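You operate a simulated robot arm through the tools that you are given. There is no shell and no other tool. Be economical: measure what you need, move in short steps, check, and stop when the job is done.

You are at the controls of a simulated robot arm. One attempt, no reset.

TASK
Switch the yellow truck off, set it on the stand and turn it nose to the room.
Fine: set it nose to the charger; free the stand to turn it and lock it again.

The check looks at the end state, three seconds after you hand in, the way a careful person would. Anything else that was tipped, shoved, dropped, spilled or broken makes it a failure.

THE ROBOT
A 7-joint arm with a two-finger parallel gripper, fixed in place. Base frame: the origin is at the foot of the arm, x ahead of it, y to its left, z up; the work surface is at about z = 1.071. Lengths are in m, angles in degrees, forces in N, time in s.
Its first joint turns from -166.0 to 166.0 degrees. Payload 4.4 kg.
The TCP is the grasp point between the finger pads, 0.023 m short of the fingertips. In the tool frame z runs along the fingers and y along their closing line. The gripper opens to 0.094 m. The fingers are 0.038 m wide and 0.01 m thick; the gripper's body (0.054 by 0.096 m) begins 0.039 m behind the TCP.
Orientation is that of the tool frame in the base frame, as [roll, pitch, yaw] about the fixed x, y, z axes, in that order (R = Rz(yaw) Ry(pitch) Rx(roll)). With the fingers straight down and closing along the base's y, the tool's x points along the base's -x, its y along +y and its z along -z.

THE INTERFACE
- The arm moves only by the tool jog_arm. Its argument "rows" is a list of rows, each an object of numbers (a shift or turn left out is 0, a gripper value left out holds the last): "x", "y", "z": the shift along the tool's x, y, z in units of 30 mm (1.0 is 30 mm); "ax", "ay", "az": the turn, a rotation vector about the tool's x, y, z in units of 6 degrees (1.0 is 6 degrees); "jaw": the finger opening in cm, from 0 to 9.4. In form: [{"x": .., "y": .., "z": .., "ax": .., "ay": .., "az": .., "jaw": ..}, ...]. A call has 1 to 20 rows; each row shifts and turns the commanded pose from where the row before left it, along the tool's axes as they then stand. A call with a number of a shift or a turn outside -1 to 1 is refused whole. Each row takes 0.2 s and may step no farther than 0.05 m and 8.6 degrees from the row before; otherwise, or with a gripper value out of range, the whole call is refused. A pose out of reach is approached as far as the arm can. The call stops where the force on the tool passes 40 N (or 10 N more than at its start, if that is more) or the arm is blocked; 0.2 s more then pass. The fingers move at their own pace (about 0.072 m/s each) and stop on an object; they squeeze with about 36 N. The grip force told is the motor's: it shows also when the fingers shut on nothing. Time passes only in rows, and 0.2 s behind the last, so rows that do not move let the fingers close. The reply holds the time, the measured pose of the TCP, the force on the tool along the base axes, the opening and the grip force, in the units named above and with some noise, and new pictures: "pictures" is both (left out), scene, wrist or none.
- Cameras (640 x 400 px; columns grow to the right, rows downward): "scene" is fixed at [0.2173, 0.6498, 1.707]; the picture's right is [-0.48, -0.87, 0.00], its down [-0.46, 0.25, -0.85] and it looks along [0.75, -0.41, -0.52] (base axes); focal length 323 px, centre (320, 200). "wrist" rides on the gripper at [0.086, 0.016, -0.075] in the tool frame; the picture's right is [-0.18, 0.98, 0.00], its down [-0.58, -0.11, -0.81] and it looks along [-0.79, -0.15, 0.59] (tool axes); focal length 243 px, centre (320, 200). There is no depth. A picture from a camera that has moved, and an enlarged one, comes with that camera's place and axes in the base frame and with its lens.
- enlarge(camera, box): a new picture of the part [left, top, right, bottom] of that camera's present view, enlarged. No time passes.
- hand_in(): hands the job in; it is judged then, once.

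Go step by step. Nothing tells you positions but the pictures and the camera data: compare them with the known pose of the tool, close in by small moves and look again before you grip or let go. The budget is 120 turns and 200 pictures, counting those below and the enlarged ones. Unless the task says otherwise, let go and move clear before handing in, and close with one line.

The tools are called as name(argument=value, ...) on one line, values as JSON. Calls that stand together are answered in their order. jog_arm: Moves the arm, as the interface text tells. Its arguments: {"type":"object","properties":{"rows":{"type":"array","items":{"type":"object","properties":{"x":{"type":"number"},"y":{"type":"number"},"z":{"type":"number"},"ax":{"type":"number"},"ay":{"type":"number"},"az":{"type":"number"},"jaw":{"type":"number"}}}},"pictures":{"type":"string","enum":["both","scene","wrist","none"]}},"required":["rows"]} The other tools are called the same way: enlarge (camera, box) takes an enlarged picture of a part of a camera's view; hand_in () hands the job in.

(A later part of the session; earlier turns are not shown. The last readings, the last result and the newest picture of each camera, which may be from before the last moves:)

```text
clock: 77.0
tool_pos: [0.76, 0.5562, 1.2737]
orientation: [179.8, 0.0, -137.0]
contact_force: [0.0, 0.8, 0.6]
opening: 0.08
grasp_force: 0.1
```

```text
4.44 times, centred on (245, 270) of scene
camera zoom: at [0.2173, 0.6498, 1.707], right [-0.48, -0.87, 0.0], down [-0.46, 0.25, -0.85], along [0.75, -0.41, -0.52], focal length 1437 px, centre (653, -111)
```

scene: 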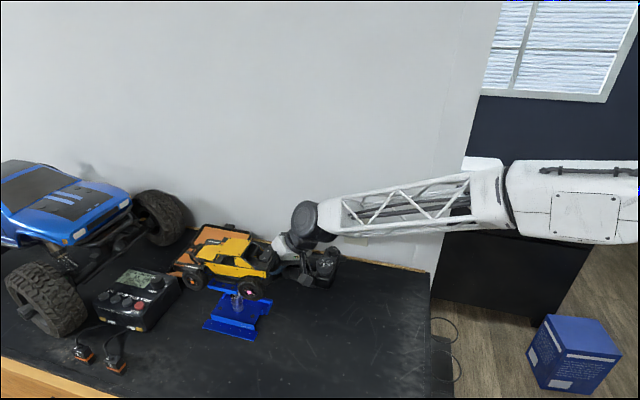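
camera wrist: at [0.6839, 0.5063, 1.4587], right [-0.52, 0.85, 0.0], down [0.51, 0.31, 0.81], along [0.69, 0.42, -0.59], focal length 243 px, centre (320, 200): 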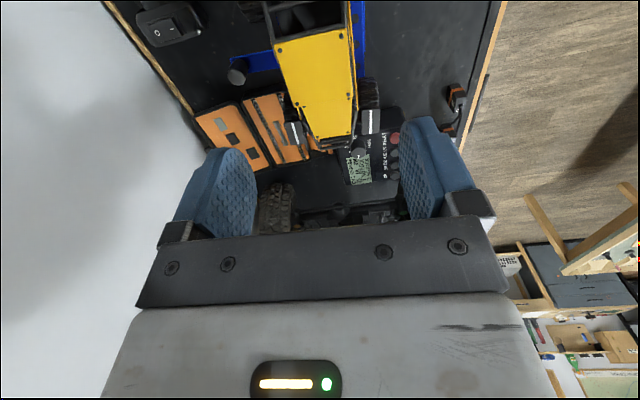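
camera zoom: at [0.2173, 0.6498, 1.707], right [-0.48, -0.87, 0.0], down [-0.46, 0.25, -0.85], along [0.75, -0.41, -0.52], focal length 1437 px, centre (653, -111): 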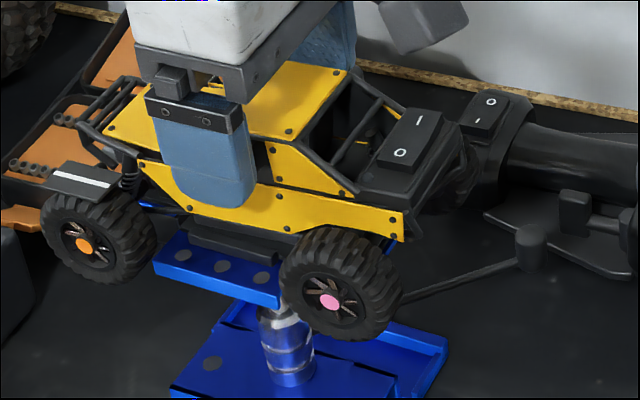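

Straddling well. I'll close to a light straddle and rotate about the column counterclockwise, 30° at first.

jog_arm(rows=[{"jaw": 5.6}, {}, {"x": 0.021, "y": -0.057, "az": -1}, {"x": 0.021, "y": -0.057, "az": -1}, {"x": 0.021, "y": -0.057, "az": -1}, {"x": 0.021, "y": -0.057, "az": -1}, {"x": 0.021, "y": -0.057, "az": -1}], pictures="none")

enlarge(camera="scene", box=[185, 225, 305, 315])

```text
clock: 78.6
tool_pos: [0.7673, 0.5489, 1.2733]
orientation: [179.9, -0.1, -106.8]
contact_force: [1.0, 0.2, -0.2]
opening: 0.0569
grasp_force: 0.9
```

```text
4.44 times, centred on (245, 270) of scene
camera zoom: at [0.2173, 0.6498, 1.707], right [-0.48, -0.87, 0.0], down [-0.46, 0.25, -0.85], along [0.75, -0.41, -0.52], focal length 1437 px, centre (653, -111)
```

zoom: 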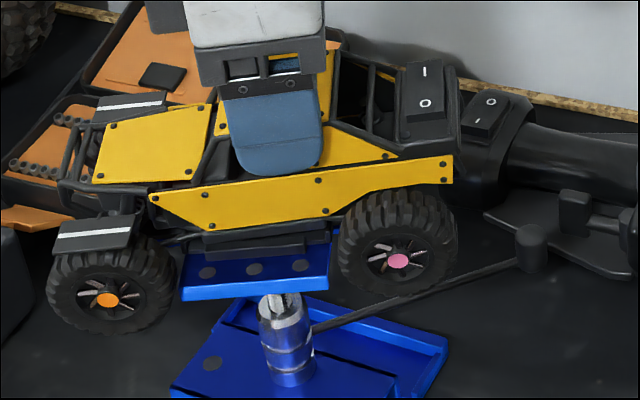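

The truck and platform turn together nicely, and the lever stays put. I'll do another 36°.

jog_arm(rows=[{"x": 0.021, "y": -0.057, "az": -1}, {"x": 0.021, "y": -0.057, "az": -1}, {"x": 0.021, "y": -0.057, "az": -1}, {"x": 0.021, "y": -0.057, "az": -1}, {"x": 0.021, "y": -0.057, "az": -1}, {"x": 0.021, "y": -0.057, "az": -1}], pictures="none")

enlarge(camera="scene", box=[185, 225, 305, 315])

```text
clock: 80.0
tool_pos: [0.7761, 0.5442, 1.2727]
orientation: [179.9, 0.0, -70.9]
contact_force: [2.5, 0.1, 1.2]
opening: 0.0567
grasp_force: 1.1
```

```text
4.44 times, centred on (245, 270) of scene
camera zoom: at [0.2173, 0.6498, 1.707], right [-0.48, -0.87, 0.0], down [-0.46, 0.25, -0.85], along [0.75, -0.41, -0.52], focal length 1437 px, centre (653, -111)
```

zoom: 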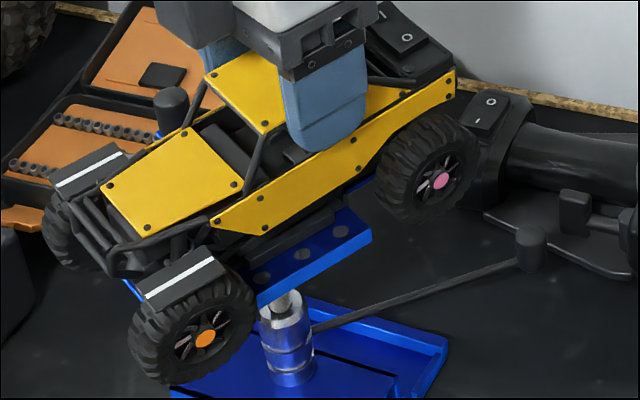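

Heading is now about 109°. The wall runs at 45°, so facing the room means 135°. I'll finish the turn and close lightly to square the truck to the tool.

jog_arm(rows=[{"x": 0.021, "y": -0.057, "az": -1}, {"x": 0.021, "y": -0.057, "az": -1}, {"x": 0.021, "y": -0.057, "az": -1}, {"x": 0.021, "y": -0.057, "az": -1}, {"x": 0.007, "y": -0.02, "az": -0.32}, {"jaw": 5.2}, {}], pictures="both")

enlarge(camera="scene", box=[185, 225, 305, 315])

```text
clock: 81.6
tool_pos: [0.7842, 0.5449, 1.2728]
orientation: [179.9, 0.0, -44.9]
contact_force: [2.4, 4.2, 0.0]
opening: 0.0545
grasp_force: 35.4
camera wrist: at [0.8342, 0.4734, 1.347], right [-0.83, -0.56, 0.0], down [-0.33, 0.49, 0.81], along [-0.46, 0.67, -0.59], focal length 243 px, centre (320, 200)
```

scene: 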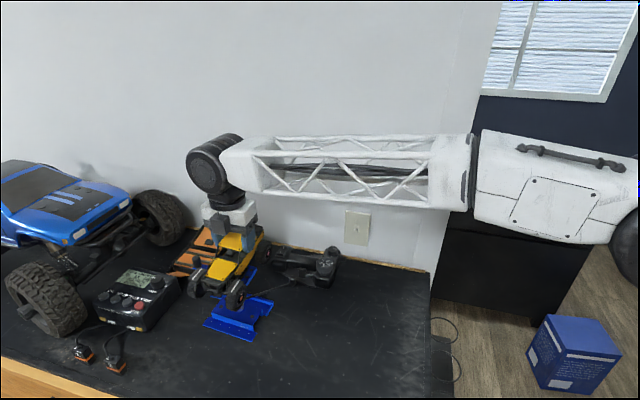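
wrist: 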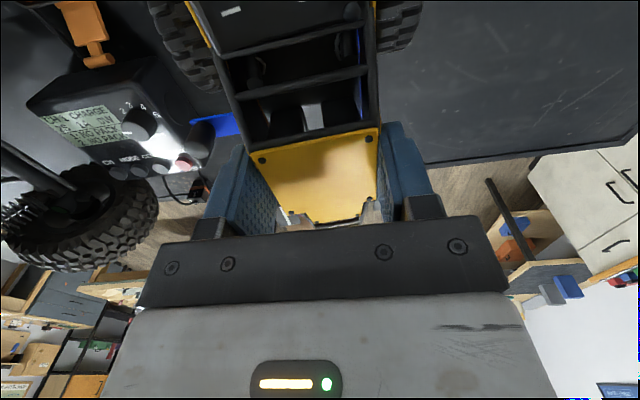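

```text
4.44 times, centred on (245, 270) of scene
camera zoom: at [0.2173, 0.6498, 1.707], right [-0.48, -0.87, 0.0], down [-0.46, 0.25, -0.85], along [0.75, -0.41, -0.52], focal length 1437 px, centre (653, -111)
```

zoom: 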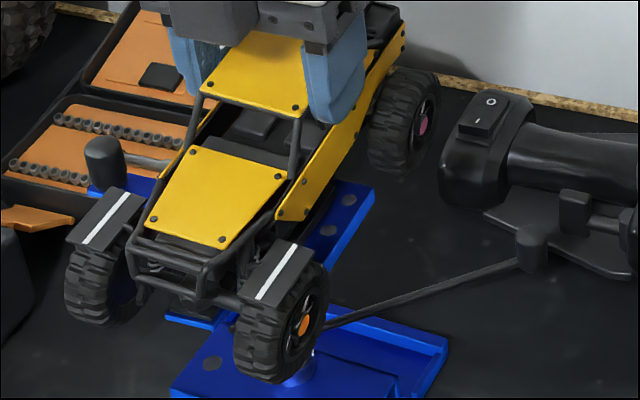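

The truck now faces the room. I'll release it gently, rise, and check.

jog_arm(rows=[{"jaw": 6.2}, {"jaw": 8}, {}, {"z": -0.6}, {"z": -0.9}, {"z": -0.9}, {"z": -0.9}, {"x": 1, "z": -0.5}, {"x": 1}], pictures="wrist")

enlarge(camera="scene", box=[185, 225, 305, 315])

enlarge(camera="scene", box=[255, 235, 355, 305])

```text
clock: 83.6
tool_pos: [0.8273, 0.5054, 1.3888]
orientation: [-180.0, 0.0, -45.0]
contact_force: [1.0, 0.3, -0.3]
opening: 0.0803
grasp_force: 0.0
camera wrist: at [0.8778, 0.4321, 1.4624], right [-0.83, -0.56, 0.0], down [-0.33, 0.49, 0.81], along [-0.46, 0.67, -0.59], focal length 243 px, centre (320, 200)
```

wrist: 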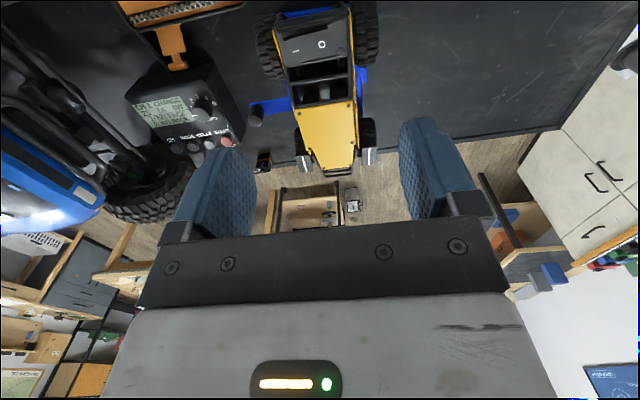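

```text
4.44 times, centred on (245, 270) of scene
camera zoom: at [0.2173, 0.6498, 1.707], right [-0.48, -0.87, 0.0], down [-0.46, 0.25, -0.85], along [0.75, -0.41, -0.52], focal length 1437 px, centre (653, -111)
```

zoom: 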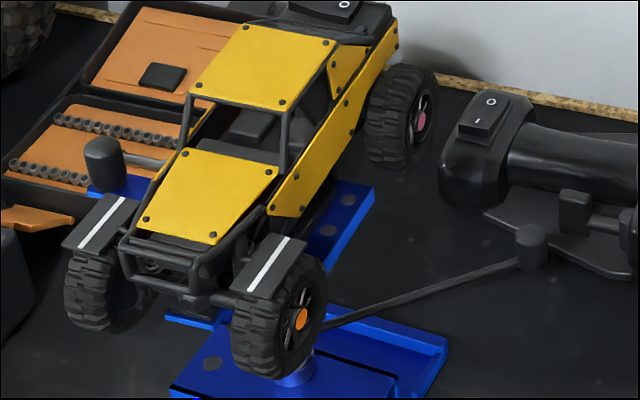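

```text
5.71 times, centred on (305, 270) of scene
camera zoom: at [0.2173, 0.6498, 1.707], right [-0.48, -0.87, 0.0], down [-0.46, 0.25, -0.85], along [0.75, -0.41, -0.52], focal length 1848 px, centre (406, -200)
```

zoom: 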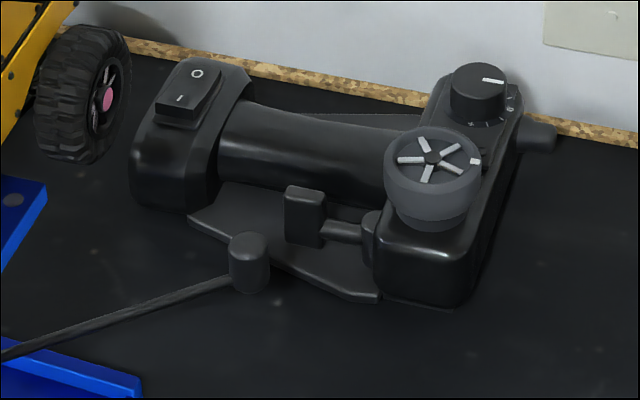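

I re-derived the transmitter: the wheel is at (0.76, 0.34) with top about 1.135, the trigger at (0.773, 0.397), and the lever knob now at (0.772, 0.425). To lock, I'll push the knob back from its base side, with the tool yawed to ±180° and rolled 25° outward.

jog_arm(rows=[{"az": 1, "jaw": 0}, {"az": 1}, {"az": 1}, {"az": 1}, {"az": 1}, {"az": 1}, {"az": 1}, {"az": 1}, {"az": 1}, {"az": 1}, {"az": 1}, {"az": 1}, {"az": 1}, {"az": 1}, {"az": 1}, {"az": 1}, {"az": 1}, {"az": 1}, {"az": 1}, {"az": 1}], pictures="none")

jog_arm(rows=[{"az": 0.95}, {"az": 0.95}, {"az": 0.9}], pictures="none")

```text
clock: 87.8
tool_pos: [0.8275, 0.5018, 1.387]
orientation: [179.8, -0.1, -165.1]
contact_force: [0.0, 0.1, -0.4]
opening: 0.0003
grasp_force: 36.3
```

```text
clock: 88.6
tool_pos: [0.8276, 0.5045, 1.3867]
orientation: [179.9, -0.1, 178.1]
contact_force: [-0.8, 0.1, -0.1]
opening: 0.0
grasp_force: 36.1
```

jog_arm(rows=[{"x": 0.753, "y": -0.627}, {"x": 0.753, "y": -0.627}, {"x": 0.753, "y": -0.627}, {"x": 0.753, "y": -0.627}, {"ax": -0.84}, {"ax": -0.84}, {"ax": -0.84}, {"ax": -0.84}, {"ax": -0.81}, {"y": -0.376, "z": 0.807}, {"y": -0.376, "z": 0.807}, {"y": -0.376, "z": 0.807}, {"y": -0.376, "z": 0.807}, {"y": -0.376, "z": 0.807}], pictures="wrist")

enlarge(camera="scene", box=[220, 210, 360, 310])

enlarge(camera="wrist", box=[160, 0, 480, 220])

```text
clock: 91.6
tool_pos: [0.7348, 0.4307, 1.2532]
orientation: [155.0, 0.0, 178.1]
contact_force: [0.1, -0.2, 0.6]
opening: 0.0
grasp_force: 36.2
camera wrist: at [0.6473, 0.4166, 1.3273], right [0.21, 0.88, 0.42], down [0.57, -0.46, 0.68], along [0.8, 0.09, -0.6], focal length 243 px, centre (320, 200)
```

wrist: 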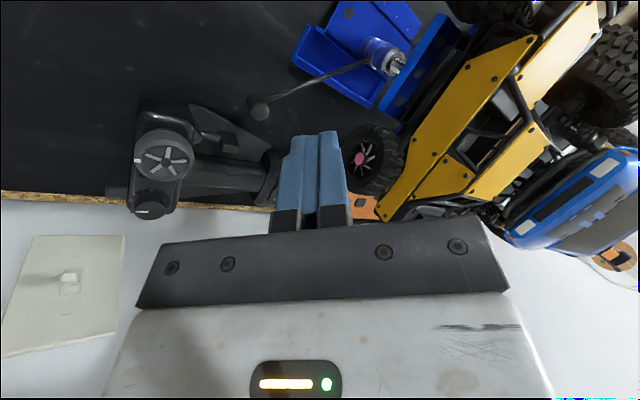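

```text
4.00 times, centred on (290, 260) of scene
camera zoom: at [0.2173, 0.6498, 1.707], right [-0.48, -0.87, 0.0], down [-0.46, 0.25, -0.85], along [0.75, -0.41, -0.52], focal length 1294 px, centre (440, -40)
```

zoom: 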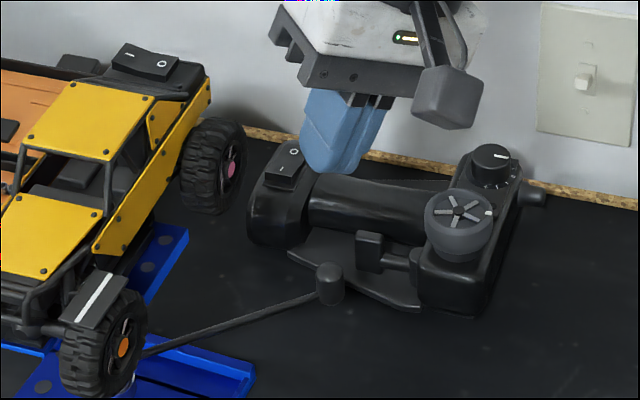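

```text
1.82 times, centred on (320, 110) of wrist
camera zoom: at [0.6473, 0.4166, 1.3273], right [0.21, 0.88, 0.42], down [0.57, -0.46, 0.68], along [0.8, 0.09, -0.6], focal length 441 px, centre (320, 364)
```

zoom: 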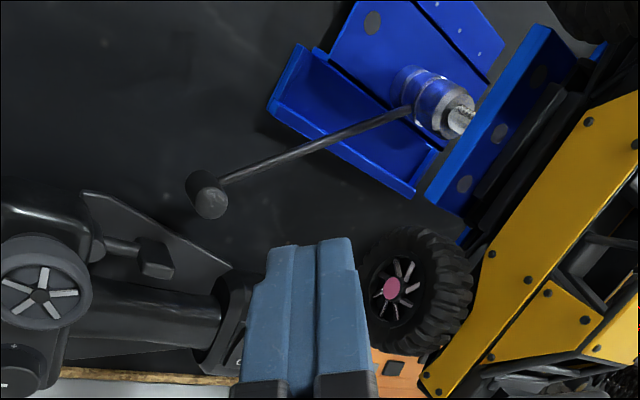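

Everything triangulates consistently: knob (0.768, 0.425), column (0.775, 0.563). I'll descend beside the knob.

jog_arm(rows=[{"x": 0.1, "y": -0.38, "z": 0.816}, {"y": -0.38, "z": 0.816}, {"y": -0.38, "z": 0.816}, {"y": -0.38, "z": 0.816}, {"y": -0.38, "z": 0.816}], pictures="wrist")

enlarge(camera="scene", box=[220, 210, 360, 310])

enlarge(camera="wrist", box=[160, 0, 480, 220])

```text
clock: 92.8
tool_pos: [0.7316, 0.4313, 1.1174]
orientation: [155.0, -0.1, 178.1]
contact_force: [-0.2, 0.0, 0.9]
opening: 0.0
grasp_force: 35.6
camera wrist: at [0.6445, 0.4179, 1.1914], right [0.21, 0.88, 0.42], down [0.57, -0.46, 0.68], along [0.8, 0.09, -0.6], focal length 243 px, centre (320, 200)
```

wrist: 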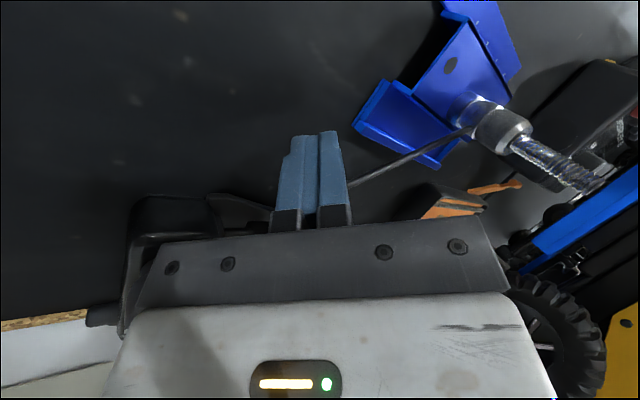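

```text
4.00 times, centred on (290, 260) of scene
camera zoom: at [0.2173, 0.6498, 1.707], right [-0.48, -0.87, 0.0], down [-0.46, 0.25, -0.85], along [0.75, -0.41, -0.52], focal length 1294 px, centre (440, -40)
```

zoom: 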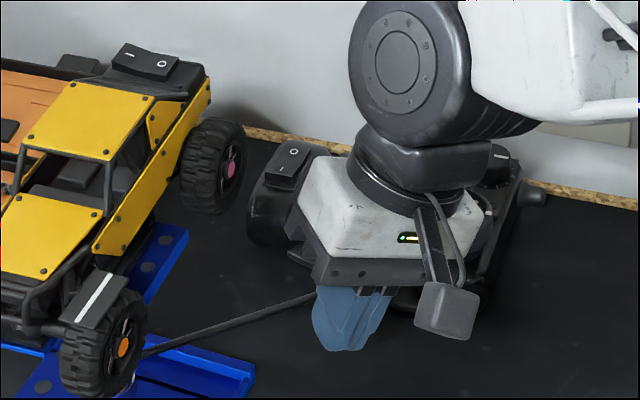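

```text
1.82 times, centred on (320, 110) of wrist
camera zoom: at [0.6445, 0.4179, 1.1914], right [0.21, 0.88, 0.42], down [0.57, -0.46, 0.68], along [0.8, 0.09, -0.6], focal length 441 px, centre (320, 364)
```

zoom: 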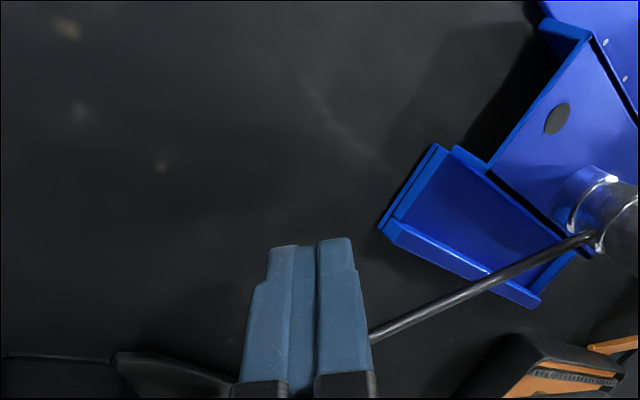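

No contact on the way down. I'll swing counterclockwise about the column, 15° first.

jog_arm(rows=[{"x": -0.233, "y": -0.055, "z": -0.027, "ay": 0.2113, "az": -0.453}, {"x": -0.233, "y": -0.055, "z": -0.027, "ay": 0.2113, "az": -0.453}, {"x": -0.233, "y": -0.055, "z": -0.027, "ay": 0.2113, "az": -0.453}, {"x": -0.233, "y": -0.055, "z": -0.027, "ay": 0.2113, "az": -0.453}, {"x": -0.233, "y": -0.055, "z": -0.027, "ay": 0.2113, "az": -0.453}], pictures="wrist")

enlarge(camera="scene", box=[210, 220, 350, 320])

```text
clock: 94.0
tool_pos: [0.767, 0.4242, 1.1184]
orientation: [154.9, -0.1, -166.7]
contact_force: [0.3, -0.2, 0.2]
opening: 0.0
grasp_force: 36.4
camera wrist: at [0.6868, 0.3886, 1.1925], right [-0.02, 0.91, 0.42], down [0.67, -0.3, 0.68], along [0.74, 0.29, -0.6], focal length 243 px, centre (320, 200)
```

wrist: 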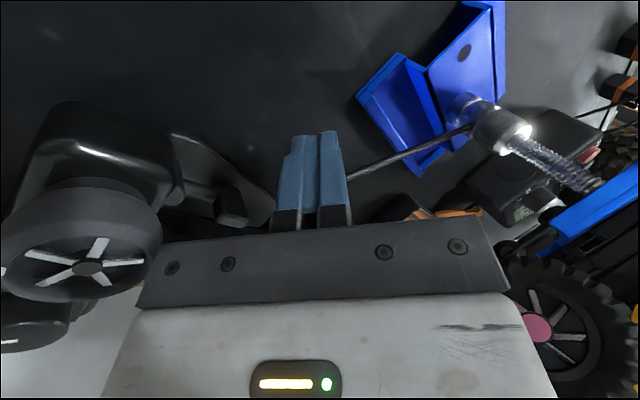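

```text
4.00 times, centred on (280, 270) of scene
camera zoom: at [0.2173, 0.6498, 1.707], right [-0.48, -0.87, 0.0], down [-0.46, 0.25, -0.85], along [0.75, -0.41, -0.52], focal length 1294 px, centre (480, -80)
```

zoom: 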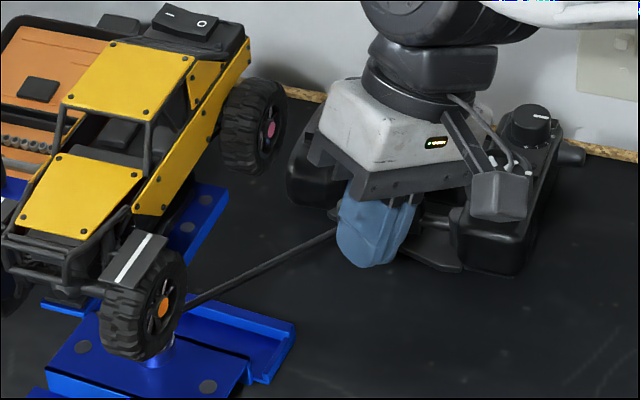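

The lever is following and nothing is touching. I'll do another 12°.

jog_arm(rows=[{"x": -0.233, "y": -0.055, "z": -0.027, "ay": 0.2113, "az": -0.453}, {"x": -0.233, "y": -0.055, "z": -0.027, "ay": 0.2113, "az": -0.453}, {"x": -0.233, "y": -0.055, "z": -0.027, "ay": 0.2113, "az": -0.453}, {"x": -0.233, "y": -0.055, "z": -0.027, "ay": 0.2113, "az": -0.453}], pictures="wrist")

enlarge(camera="scene", box=[210, 220, 350, 320])

```text
clock: 95.0
tool_pos: [0.7954, 0.4251, 1.1188]
orientation: [155.0, 0.0, -154.8]
contact_force: [-0.7, 0.2, 0.9]
opening: 0.0
grasp_force: 36.2
camera wrist: at [0.7247, 0.3741, 1.1928], right [-0.21, 0.88, 0.42], down [0.71, -0.15, 0.68], along [0.67, 0.44, -0.6], focal length 243 px, centre (320, 200)
```

wrist: 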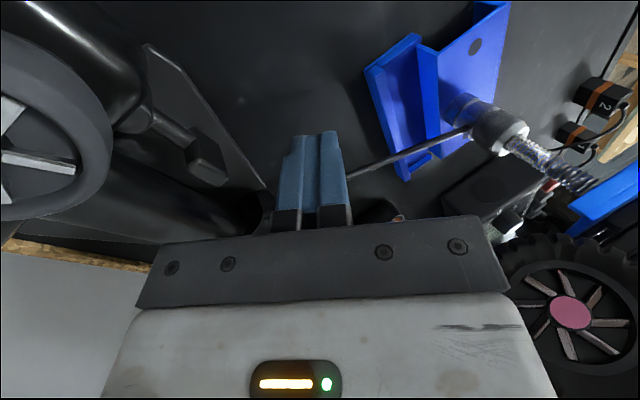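

```text
4.00 times, centred on (280, 270) of scene
camera zoom: at [0.2173, 0.6498, 1.707], right [-0.48, -0.87, 0.0], down [-0.46, 0.25, -0.85], along [0.75, -0.41, -0.52], focal length 1294 px, centre (480, -80)
```

zoom: 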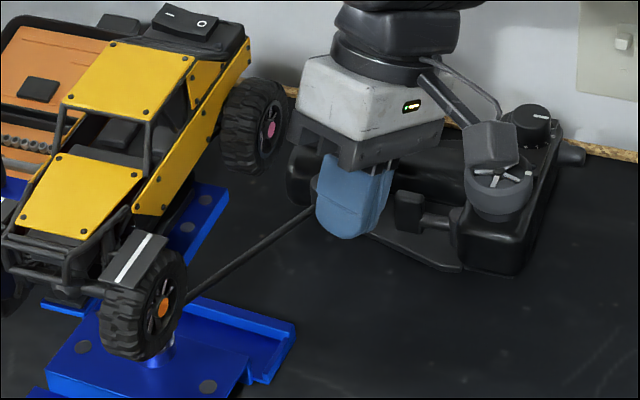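

Clear so far. I'll continue in smaller batches.

jog_arm(rows=[{"x": -0.233, "y": -0.055, "z": -0.027, "ay": 0.2113, "az": -0.453}, {"x": -0.233, "y": -0.055, "z": -0.027, "ay": 0.2113, "az": -0.453}], pictures="wrist")

enlarge(camera="scene", box=[230, 220, 350, 300])

```text
clock: 95.6
tool_pos: [0.8092, 0.4291, 1.1202]
orientation: [155.0, 0.0, -148.7]
contact_force: [-0.1, -0.3, 0.5]
opening: 0.0
grasp_force: 36.2
camera wrist: at [0.7442, 0.3704, 1.1932], right [-0.3, 0.86, 0.42], down [0.73, -0.08, 0.68], along [0.62, 0.51, -0.6], focal length 243 px, centre (320, 200)
```

wrist: 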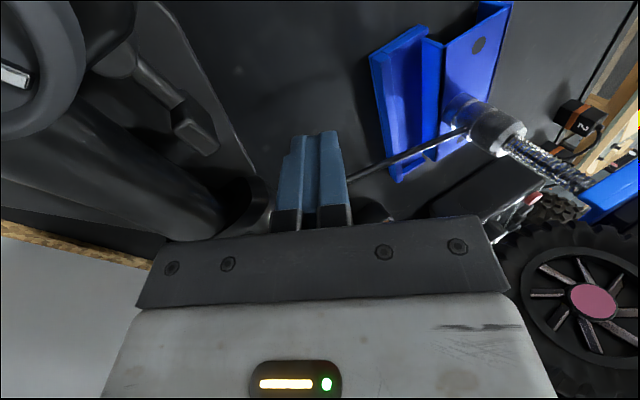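

```text
5.00 times, centred on (290, 260) of scene
camera zoom: at [0.2173, 0.6498, 1.707], right [-0.48, -0.87, 0.0], down [-0.46, 0.25, -0.85], along [0.75, -0.41, -0.52], focal length 1617 px, centre (470, -100)
```

zoom: 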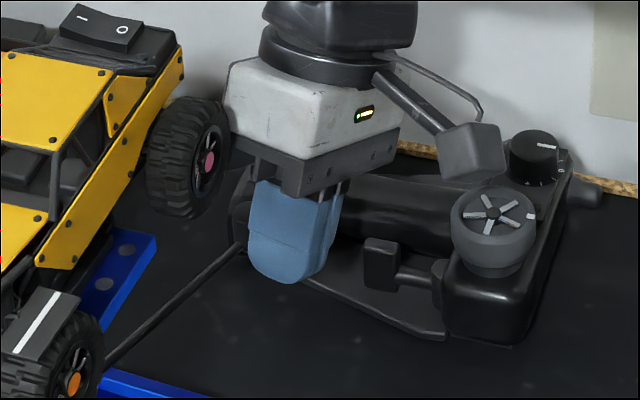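

jog_arm(rows=[{"x": -0.233, "y": -0.055, "z": -0.027, "ay": 0.2113, "az": -0.453}, {"x": -0.155, "y": -0.037, "z": -0.018, "ay": 0.141, "az": -0.302}], pictures="wrist")

enlarge(camera="scene", box=[230, 220, 350, 300])

```text
clock: 96.2
tool_pos: [0.8203, 0.4331, 1.1199]
orientation: [154.9, 0.0, -143.8]
contact_force: [-0.1, -0.3, 0.7]
opening: 0.0
grasp_force: 35.8
camera wrist: at [0.7607, 0.3689, 1.1932], right [-0.38, 0.83, 0.42], down [0.73, -0.01, 0.68], along [0.57, 0.56, -0.6], focal length 243 px, centre (320, 200)
```

wrist: 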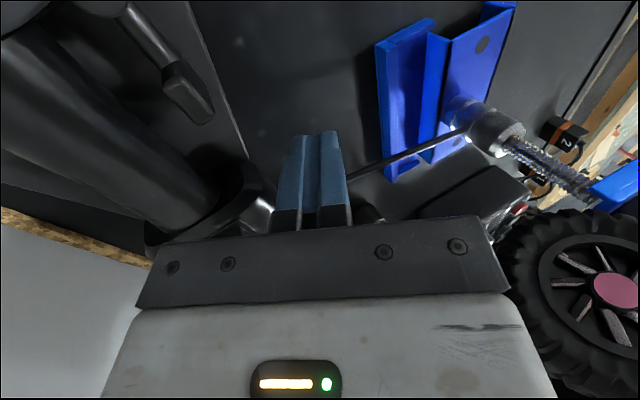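

```text
5.00 times, centred on (290, 260) of scene
camera zoom: at [0.2173, 0.6498, 1.707], right [-0.48, -0.87, 0.0], down [-0.46, 0.25, -0.85], along [0.75, -0.41, -0.52], focal length 1617 px, centre (470, -100)
```

zoom: 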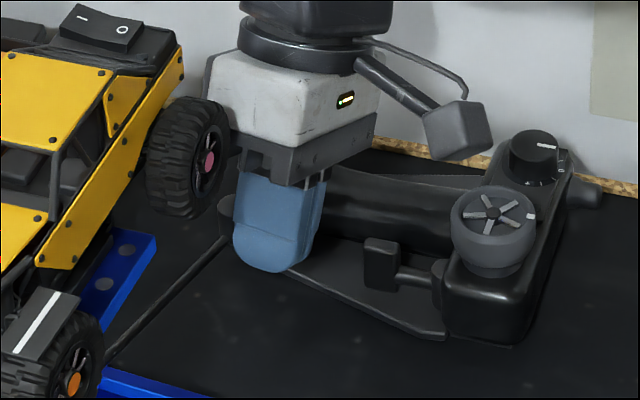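

jog_arm(rows=[{"x": -0.155, "y": -0.037, "z": -0.018, "ay": 0.141, "az": -0.302}, {"x": -0.155, "y": -0.037, "z": -0.018, "ay": 0.141, "az": -0.302}], pictures="wrist")

enlarge(camera="scene", box=[220, 220, 320, 290])

enlarge(camera="wrist", box=[160, 80, 520, 240])

```text
clock: 96.8
tool_pos: [0.8295, 0.437, 1.1188]
orientation: [154.9, -0.1, -139.8]
contact_force: [-1.6, -5.9, 1.7]
opening: 0.0
grasp_force: 35.5
camera wrist: at [0.7743, 0.3686, 1.1929], right [-0.43, 0.8, 0.42], down [0.73, 0.04, 0.68], along [0.53, 0.6, -0.6], focal length 243 px, centre (320, 200)
```

wrist: 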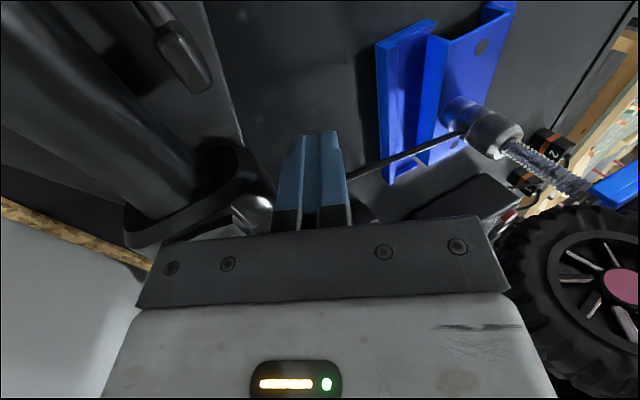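

```text
5.71 times, centred on (270, 255) of scene
camera zoom: at [0.2173, 0.6498, 1.707], right [-0.48, -0.87, 0.0], down [-0.46, 0.25, -0.85], along [0.75, -0.41, -0.52], focal length 1848 px, centre (606, -114)
```

zoom: 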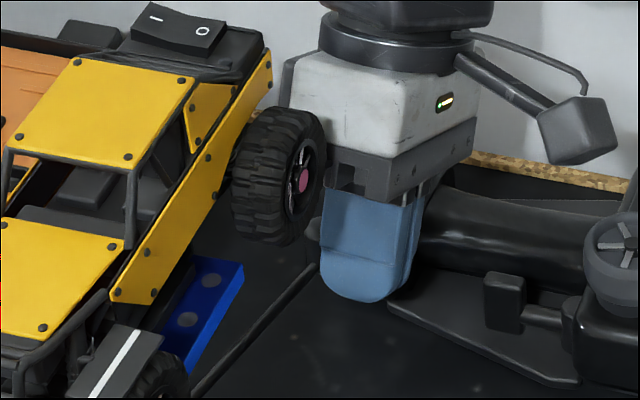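

```text
1.78 times, centred on (340, 160) of wrist
camera zoom: at [0.7743, 0.3686, 1.1929], right [-0.43, 0.8, 0.42], down [0.73, 0.04, 0.68], along [0.53, 0.6, -0.6], focal length 431 px, centre (284, 271)
```

zoom: 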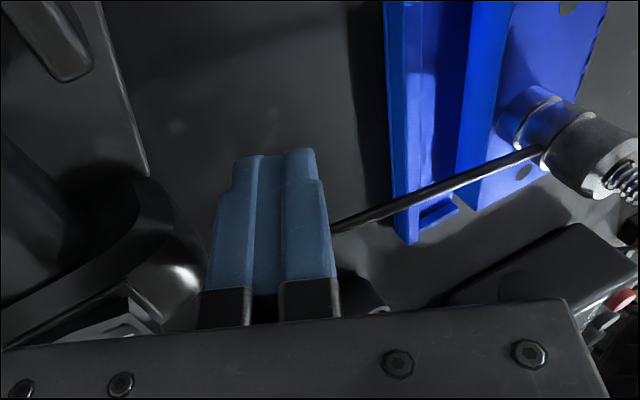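

The knob is back at about its original image spot and I feel a first resistance of about 6 N. I'll nudge a little more to seat it.

jog_arm(rows=[{"x": -0.08, "y": -0.025, "z": -0.01, "ay": 0.07, "az": -0.15}], pictures="none")

enlarge(camera="scene", box=[220, 220, 320, 290])

```text
clock: 97.2
tool_pos: [0.8314, 0.4372, 1.1189]
orientation: [154.8, 0.0, -138.9]
contact_force: [-4.5, -6.3, 2.9]
opening: 0.0
grasp_force: 35.4
```

```text
5.71 times, centred on (270, 255) of scene
camera zoom: at [0.2173, 0.6498, 1.707], right [-0.48, -0.87, 0.0], down [-0.46, 0.25, -0.85], along [0.75, -0.41, -0.52], focal length 1848 px, centre (606, -114)
```

zoom: 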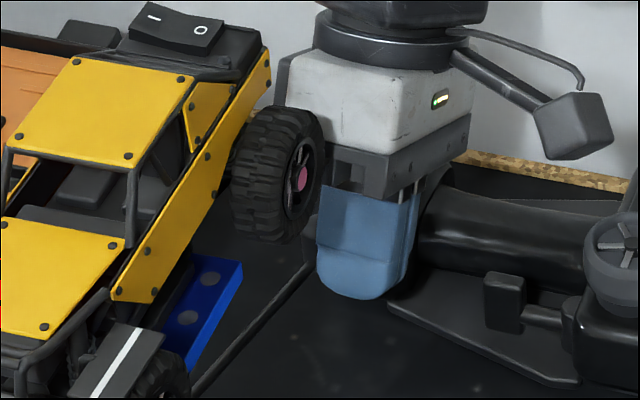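

jog_arm(rows=[{"x": -0.08, "y": -0.04, "z": -0.015, "ay": 0.07, "az": -0.15}, {"x": -0.08, "y": -0.04, "z": -0.015, "ay": 0.07, "az": -0.15}], pictures="wrist")

enlarge(camera="scene", box=[220, 220, 320, 290])

```text
clock: 97.8
tool_pos: [0.8367, 0.4393, 1.1183]
orientation: [154.9, -0.1, -136.9]
contact_force: [-4.6, -5.0, 2.1]
opening: 0.0002
grasp_force: 35.9
camera wrist: at [0.7857, 0.3687, 1.1925], right [-0.47, 0.78, 0.42], down [0.73, 0.08, 0.68], along [0.5, 0.63, -0.6], focal length 243 px, centre (320, 200)
```

wrist: 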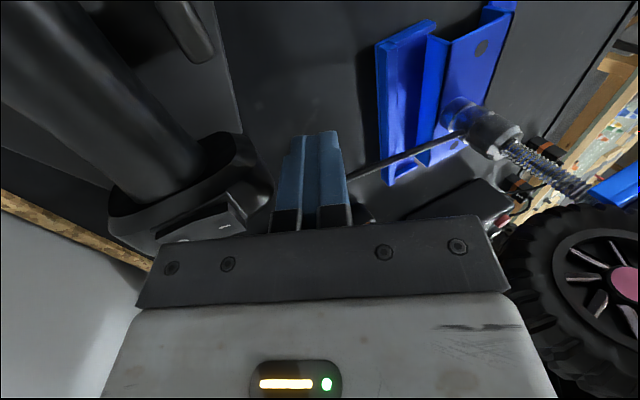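

```text
5.71 times, centred on (270, 255) of scene
camera zoom: at [0.2173, 0.6498, 1.707], right [-0.48, -0.87, 0.0], down [-0.46, 0.25, -0.85], along [0.75, -0.41, -0.52], focal length 1848 px, centre (606, -114)
```

zoom: 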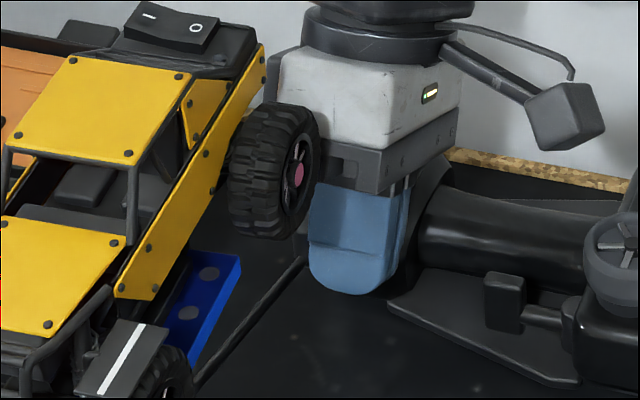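

The hand is pressing the rear tyre and turning the still-free truck slightly, so this pose doesn't clear it at the end. I'll back away, rise, and re-measure. Then I'll push with the inner finger of an opened gripper, so the hand body sits further out.

jog_arm(rows=[{"x": 0.233, "y": 0.0, "z": 0.0, "ay": -0.2113, "az": 0.453}, {"x": 0.233, "y": 0.04, "z": 0.02, "ay": -0.2113, "az": 0.453}, {"y": 0.38, "z": -0.816}, {"y": 0.38, "z": -0.816}, {"y": 0.38, "z": -0.816}, {"y": 0.38, "z": -0.816}, {"y": 0.38, "z": -0.816}, {"y": 0.38, "z": -0.816}, {"y": 0.38, "z": -0.816}, {"y": 0.38, "z": -0.816}], pictures="wrist")

enlarge(camera="scene", box=[190, 225, 310, 315])

enlarge(camera="wrist", box=[160, 0, 480, 200])

```text
clock: 100.0
tool_pos: [0.8285, 0.4325, 1.335]
orientation: [154.9, -0.2, -142.8]
contact_force: [0.0, -0.2, -0.1]
opening: 0.0
grasp_force: 36.2
camera wrist: at [0.7702, 0.3661, 1.4084], right [-0.39, 0.82, 0.42], down [0.73, 0.0, 0.68], along [0.56, 0.57, -0.6], focal length 243 px, centre (320, 200)
```

wrist: 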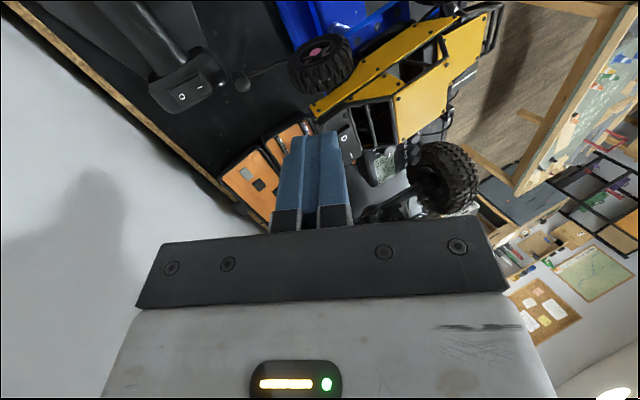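

```text
4.44 times, centred on (250, 270) of scene
camera zoom: at [0.2173, 0.6498, 1.707], right [-0.48, -0.87, 0.0], down [-0.46, 0.25, -0.85], along [0.75, -0.41, -0.52], focal length 1437 px, centre (631, -111)
```

zoom: 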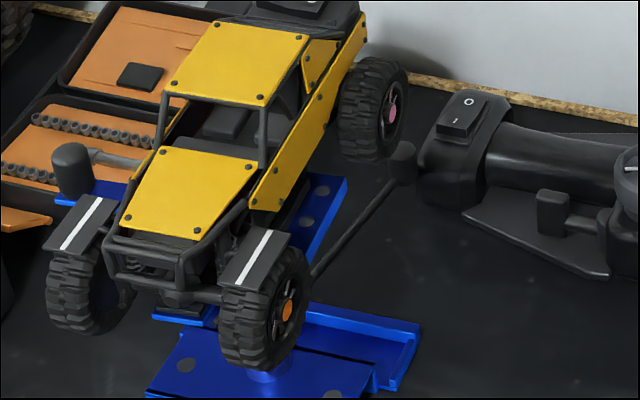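

```text
2.00 times, centred on (320, 100) of wrist
camera zoom: at [0.7702, 0.3661, 1.4084], right [-0.39, 0.82, 0.42], down [0.73, 0.0, 0.68], along [0.56, 0.57, -0.6], focal length 485 px, centre (320, 400)
```

zoom: 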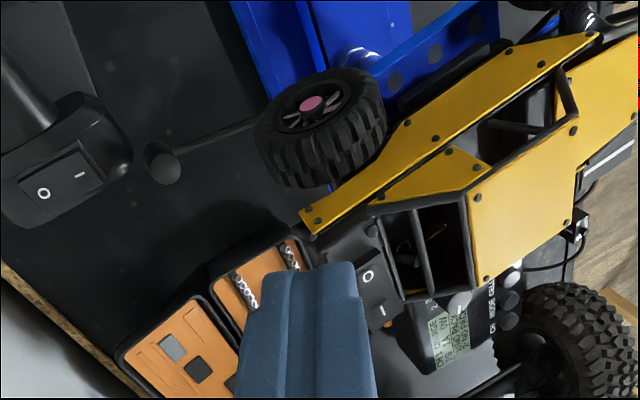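

The knob is back at, or about 2° past, its original locked position. The truck, though, was nudged to about 141°. I'll go back over the truck, straddle it lightly and test whether the stand is locked, correcting the heading if it's free.

jog_arm(rows=[{"ax": 0.84, "z": -0.5}, {"ax": 0.84, "z": -0.5}, {"ax": 0.84, "z": -0.5}, {"ax": 0.84}, {"ax": 0.82}, {"az": -0.96}, {"az": -0.96}, {"az": -0.96}, {"az": -0.96}, {"az": -0.96}, {"az": -0.96}, {"az": -0.96}, {"az": -0.96}, {"az": -0.96}, {"az": -0.96}, {"az": -0.96}, {"az": -0.96}, {"az": -0.96}, {"az": -0.96}, {"az": -0.96}], pictures="none")

jog_arm(rows=[{"az": -0.96, "jaw": 8}, {"az": -0.96}, {"az": -0.95}], pictures="none")

```text
clock: 104.2
tool_pos: [0.8372, 0.4178, 1.3771]
orientation: [179.9, 0.0, -56.5]
contact_force: [0.1, 0.1, 0.4]
opening: 0.0001
grasp_force: 36.4
```

```text
clock: 105.0
tool_pos: [0.8366, 0.4175, 1.377]
orientation: [180.0, 0.0, -39.1]
contact_force: [-0.1, 0.3, -0.1]
opening: 0.0797
grasp_force: 0.0
```

jog_arm(rows=[{"x": -0.802, "y": -0.452}, {"x": -0.802, "y": -0.452}, {"x": -0.802, "y": -0.452}, {"x": -0.802, "y": -0.452}, {"x": -0.802, "y": -0.452}], pictures="wrist")

enlarge(camera="wrist", box=[200, 0, 440, 200])

```text
clock: 106.2
tool_pos: [0.7864, 0.5457, 1.3782]
orientation: [-179.9, 0.0, -39.3]
contact_force: [0.8, 0.3, 0.1]
opening: 0.0799
grasp_force: 0.0
camera wrist: at [0.8432, 0.4794, 1.4513], right [-0.76, -0.64, 0.0], down [-0.38, 0.45, 0.81], along [-0.52, 0.62, -0.59], focal length 243 px, centre (320, 200)
```

wrist: 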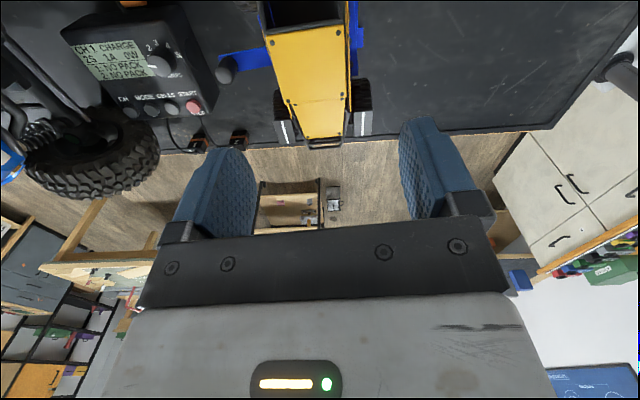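

```text
2.00 times, centred on (320, 100) of wrist
camera zoom: at [0.8432, 0.4794, 1.4513], right [-0.76, -0.64, 0.0], down [-0.38, 0.45, 0.81], along [-0.52, 0.62, -0.59], focal length 485 px, centre (320, 400)
```

zoom: 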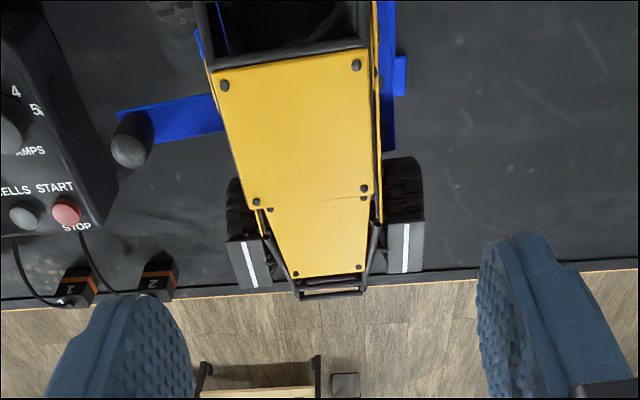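

The truck heading is about 139°, against 135° for exactly room-facing. I'll descend to straddle it and test with a gentle clockwise turn, watching the jaw opening for resistance.

jog_arm(rows=[{"az": 0.28, "y": -0.15}, {"z": 0.9}, {"z": 0.9}, {"z": 0.9}, {"z": 0.6}, {"z": 0.2}, {"jaw": 5.6}, {}], pictures="none")

jog_arm(rows=[{"x": -0.01, "y": 0.028, "az": 0.5}, {"x": -0.01, "y": 0.028, "az": 0.5}, {}], pictures="none")

enlarge(camera="scene", box=[190, 225, 310, 315])

```text
clock: 108.0
tool_pos: [0.7888, 0.5505, 1.2727]
orientation: [179.9, 0.1, -40.9]
contact_force: [0.2, 1.3, 0.3]
opening: 0.0567
grasp_force: 1.0
```

```text
clock: 108.8
tool_pos: [0.7874, 0.5486, 1.2713]
orientation: [179.9, 0.0, -46.9]
contact_force: [0.0, -0.3, 0.5]
opening: 0.0559
grasp_force: 0.0
```

```text
4.44 times, centred on (250, 270) of scene
camera zoom: at [0.2173, 0.6498, 1.707], right [-0.48, -0.87, 0.0], down [-0.46, 0.25, -0.85], along [0.75, -0.41, -0.52], focal length 1437 px, centre (631, -111)
```

zoom: 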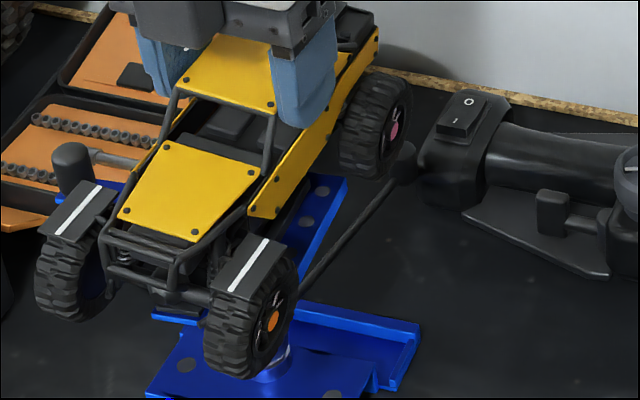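

The platform did not move this time, only the truck shifted within the cradle's small play, so the stand is locked. I'll release and check the truck's seating and heading.

jog_arm(rows=[{"jaw": 6.5}, {"jaw": 8}, {}, {"z": -0.6}, {"z": -0.9}, {"z": -0.9}, {"z": -0.9}, {"z": -0.3}], pictures="wrist")

enlarge(camera="wrist", box=[200, 0, 440, 200])

enlarge(camera="scene", box=[190, 225, 310, 315])

```text
clock: 110.6
tool_pos: [0.7871, 0.5508, 1.3809]
orientation: [-180.0, 0.1, -47.0]
contact_force: [0.5, -0.3, 0.3]
opening: 0.0801
grasp_force: 0.0
camera wrist: at [0.8349, 0.4763, 1.455], right [-0.84, -0.54, 0.0], down [-0.32, 0.5, 0.81], along [-0.43, 0.68, -0.59], focal length 243 px, centre (320, 200)
```

wrist: 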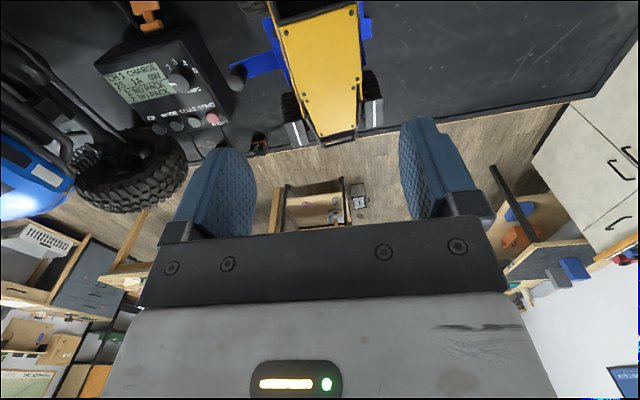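

```text
2.00 times, centred on (320, 100) of wrist
camera zoom: at [0.8349, 0.4763, 1.455], right [-0.84, -0.54, 0.0], down [-0.32, 0.5, 0.81], along [-0.43, 0.68, -0.59], focal length 485 px, centre (320, 400)
```

zoom: 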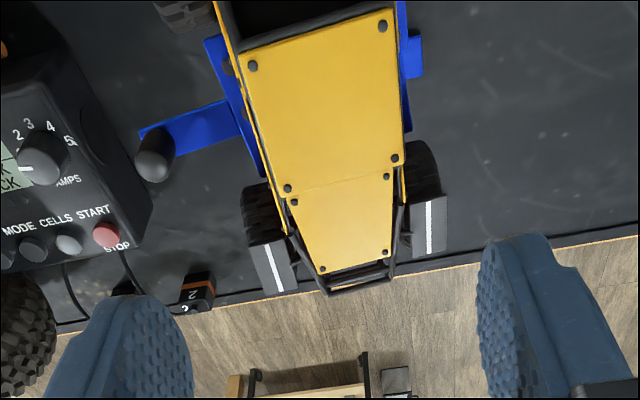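

```text
4.44 times, centred on (250, 270) of scene
camera zoom: at [0.2173, 0.6498, 1.707], right [-0.48, -0.87, 0.0], down [-0.46, 0.25, -0.85], along [0.75, -0.41, -0.52], focal length 1437 px, centre (631, -111)
```

zoom: 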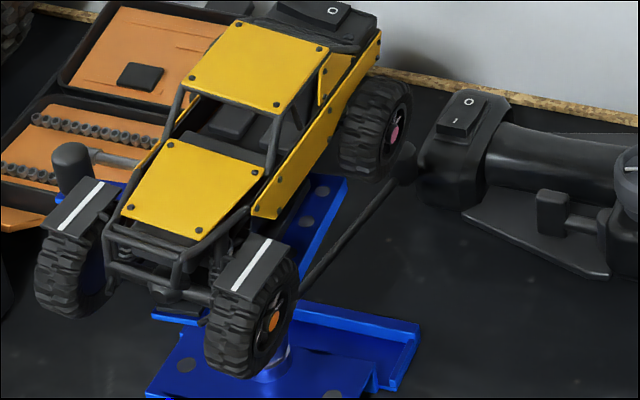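

The truck is at about 134.5° while the platform is at about 139°. I'll look closely at the seating.

enlarge(camera="scene", box=[215, 255, 265, 300])

enlarge(camera="scene", box=[190, 230, 240, 270])

```text
8.89 times, centred on (240, 278) of scene
camera zoom: at [0.2173, 0.6498, 1.707], right [-0.48, -0.87, 0.0], down [-0.46, 0.25, -0.85], along [0.75, -0.41, -0.52], focal length 2874 px, centre (1031, -489)
```

zoom: 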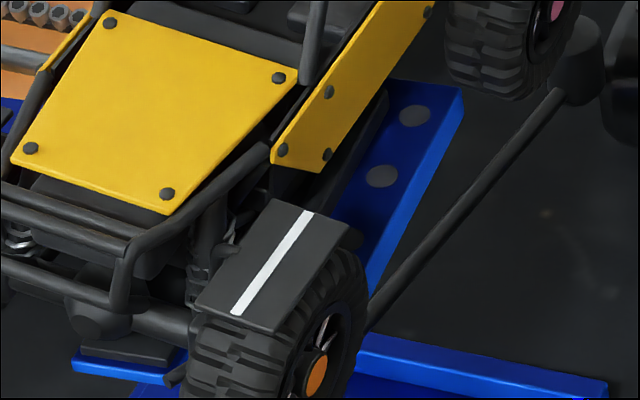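

```text
10.00 times, centred on (215, 250) of scene
camera zoom: at [0.2173, 0.6498, 1.707], right [-0.48, -0.87, 0.0], down [-0.46, 0.25, -0.85], along [0.75, -0.41, -0.52], focal length 3234 px, centre (1370, -300)
```

zoom: 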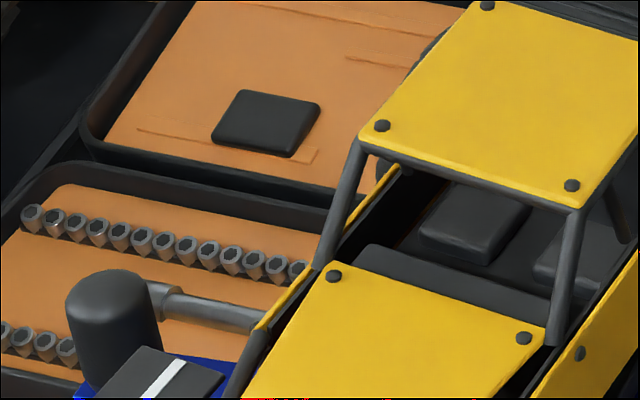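

The truck is twisted about 4–5° relative to the platform, at the edge of the cradle's play. I'll turn it back to match the platform at heading ~138.5°, well within "nose to the room", so it sits fully between the rails.

jog_arm(rows=[{"az": -0.35, "z": 0.4}, {"z": 0.9}, {"z": 0.9}, {"z": 0.9}, {"z": 0.5}, {"jaw": 5.6}, {}, {"az": -0.35}, {"az": -0.25}, {}, {"jaw": 5.2}, {}], pictures="none")

enlarge(camera="scene", box=[190, 225, 310, 315])

```text
clock: 113.2
tool_pos: [0.7876, 0.5493, 1.2725]
orientation: [-179.9, 0.0, -41.2]
contact_force: [-1.1, 2.1, 2.4]
opening: 0.054
grasp_force: 36.5
```

```text
4.44 times, centred on (250, 270) of scene
camera zoom: at [0.2173, 0.6498, 1.707], right [-0.48, -0.87, 0.0], down [-0.46, 0.25, -0.85], along [0.75, -0.41, -0.52], focal length 1437 px, centre (631, -111)
```

zoom: 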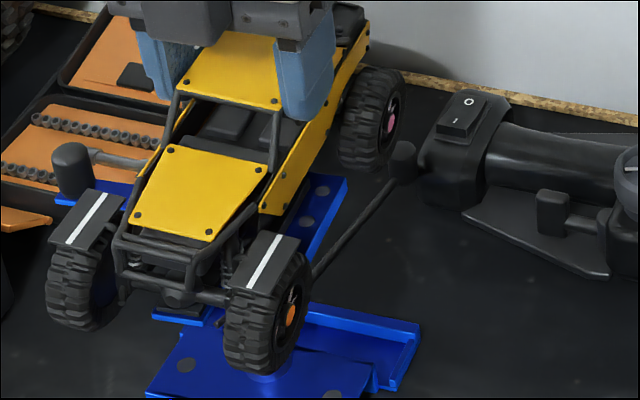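

Heading is now ~139°, matching the platform. While gripped, I'll check that the skid is captured with a small fore-aft probe.

jog_arm(rows=[{"x": 0.1}, {}], pictures="none")

jog_arm(rows=[{"x": -0.2}, {}], pictures="none")

jog_arm(rows=[{"x": 0.1}, {"y": 0.08}, {}], pictures="none")

jog_arm(rows=[{"y": -0.16}, {}], pictures="none")

```text
clock: 113.8
tool_pos: [0.7895, 0.5479, 1.2739]
orientation: [180.0, -0.1, -41.2]
contact_force: [-4.1, 8.2, 6.3]
opening: 0.0538
grasp_force: 36.7
```

```text
clock: 114.4
tool_pos: [0.7834, 0.5508, 1.2716]
orientation: [180.0, 0.1, -41.1]
contact_force: [3.7, -2.4, 3.9]
opening: 0.0537
grasp_force: 35.8
```

```text
clock: 115.2
tool_pos: [0.7854, 0.5474, 1.2716]
orientation: [179.9, 0.0, -41.1]
contact_force: [0.1, 6.7, 3.4]
opening: 0.0536
grasp_force: 35.3
```

```text
clock: 115.8
tool_pos: [0.7899, 0.5513, 1.2724]
orientation: [179.9, 0.0, -41.1]
contact_force: [0.3, -0.2, 0.4]
opening: 0.0528
grasp_force: 36.0
```

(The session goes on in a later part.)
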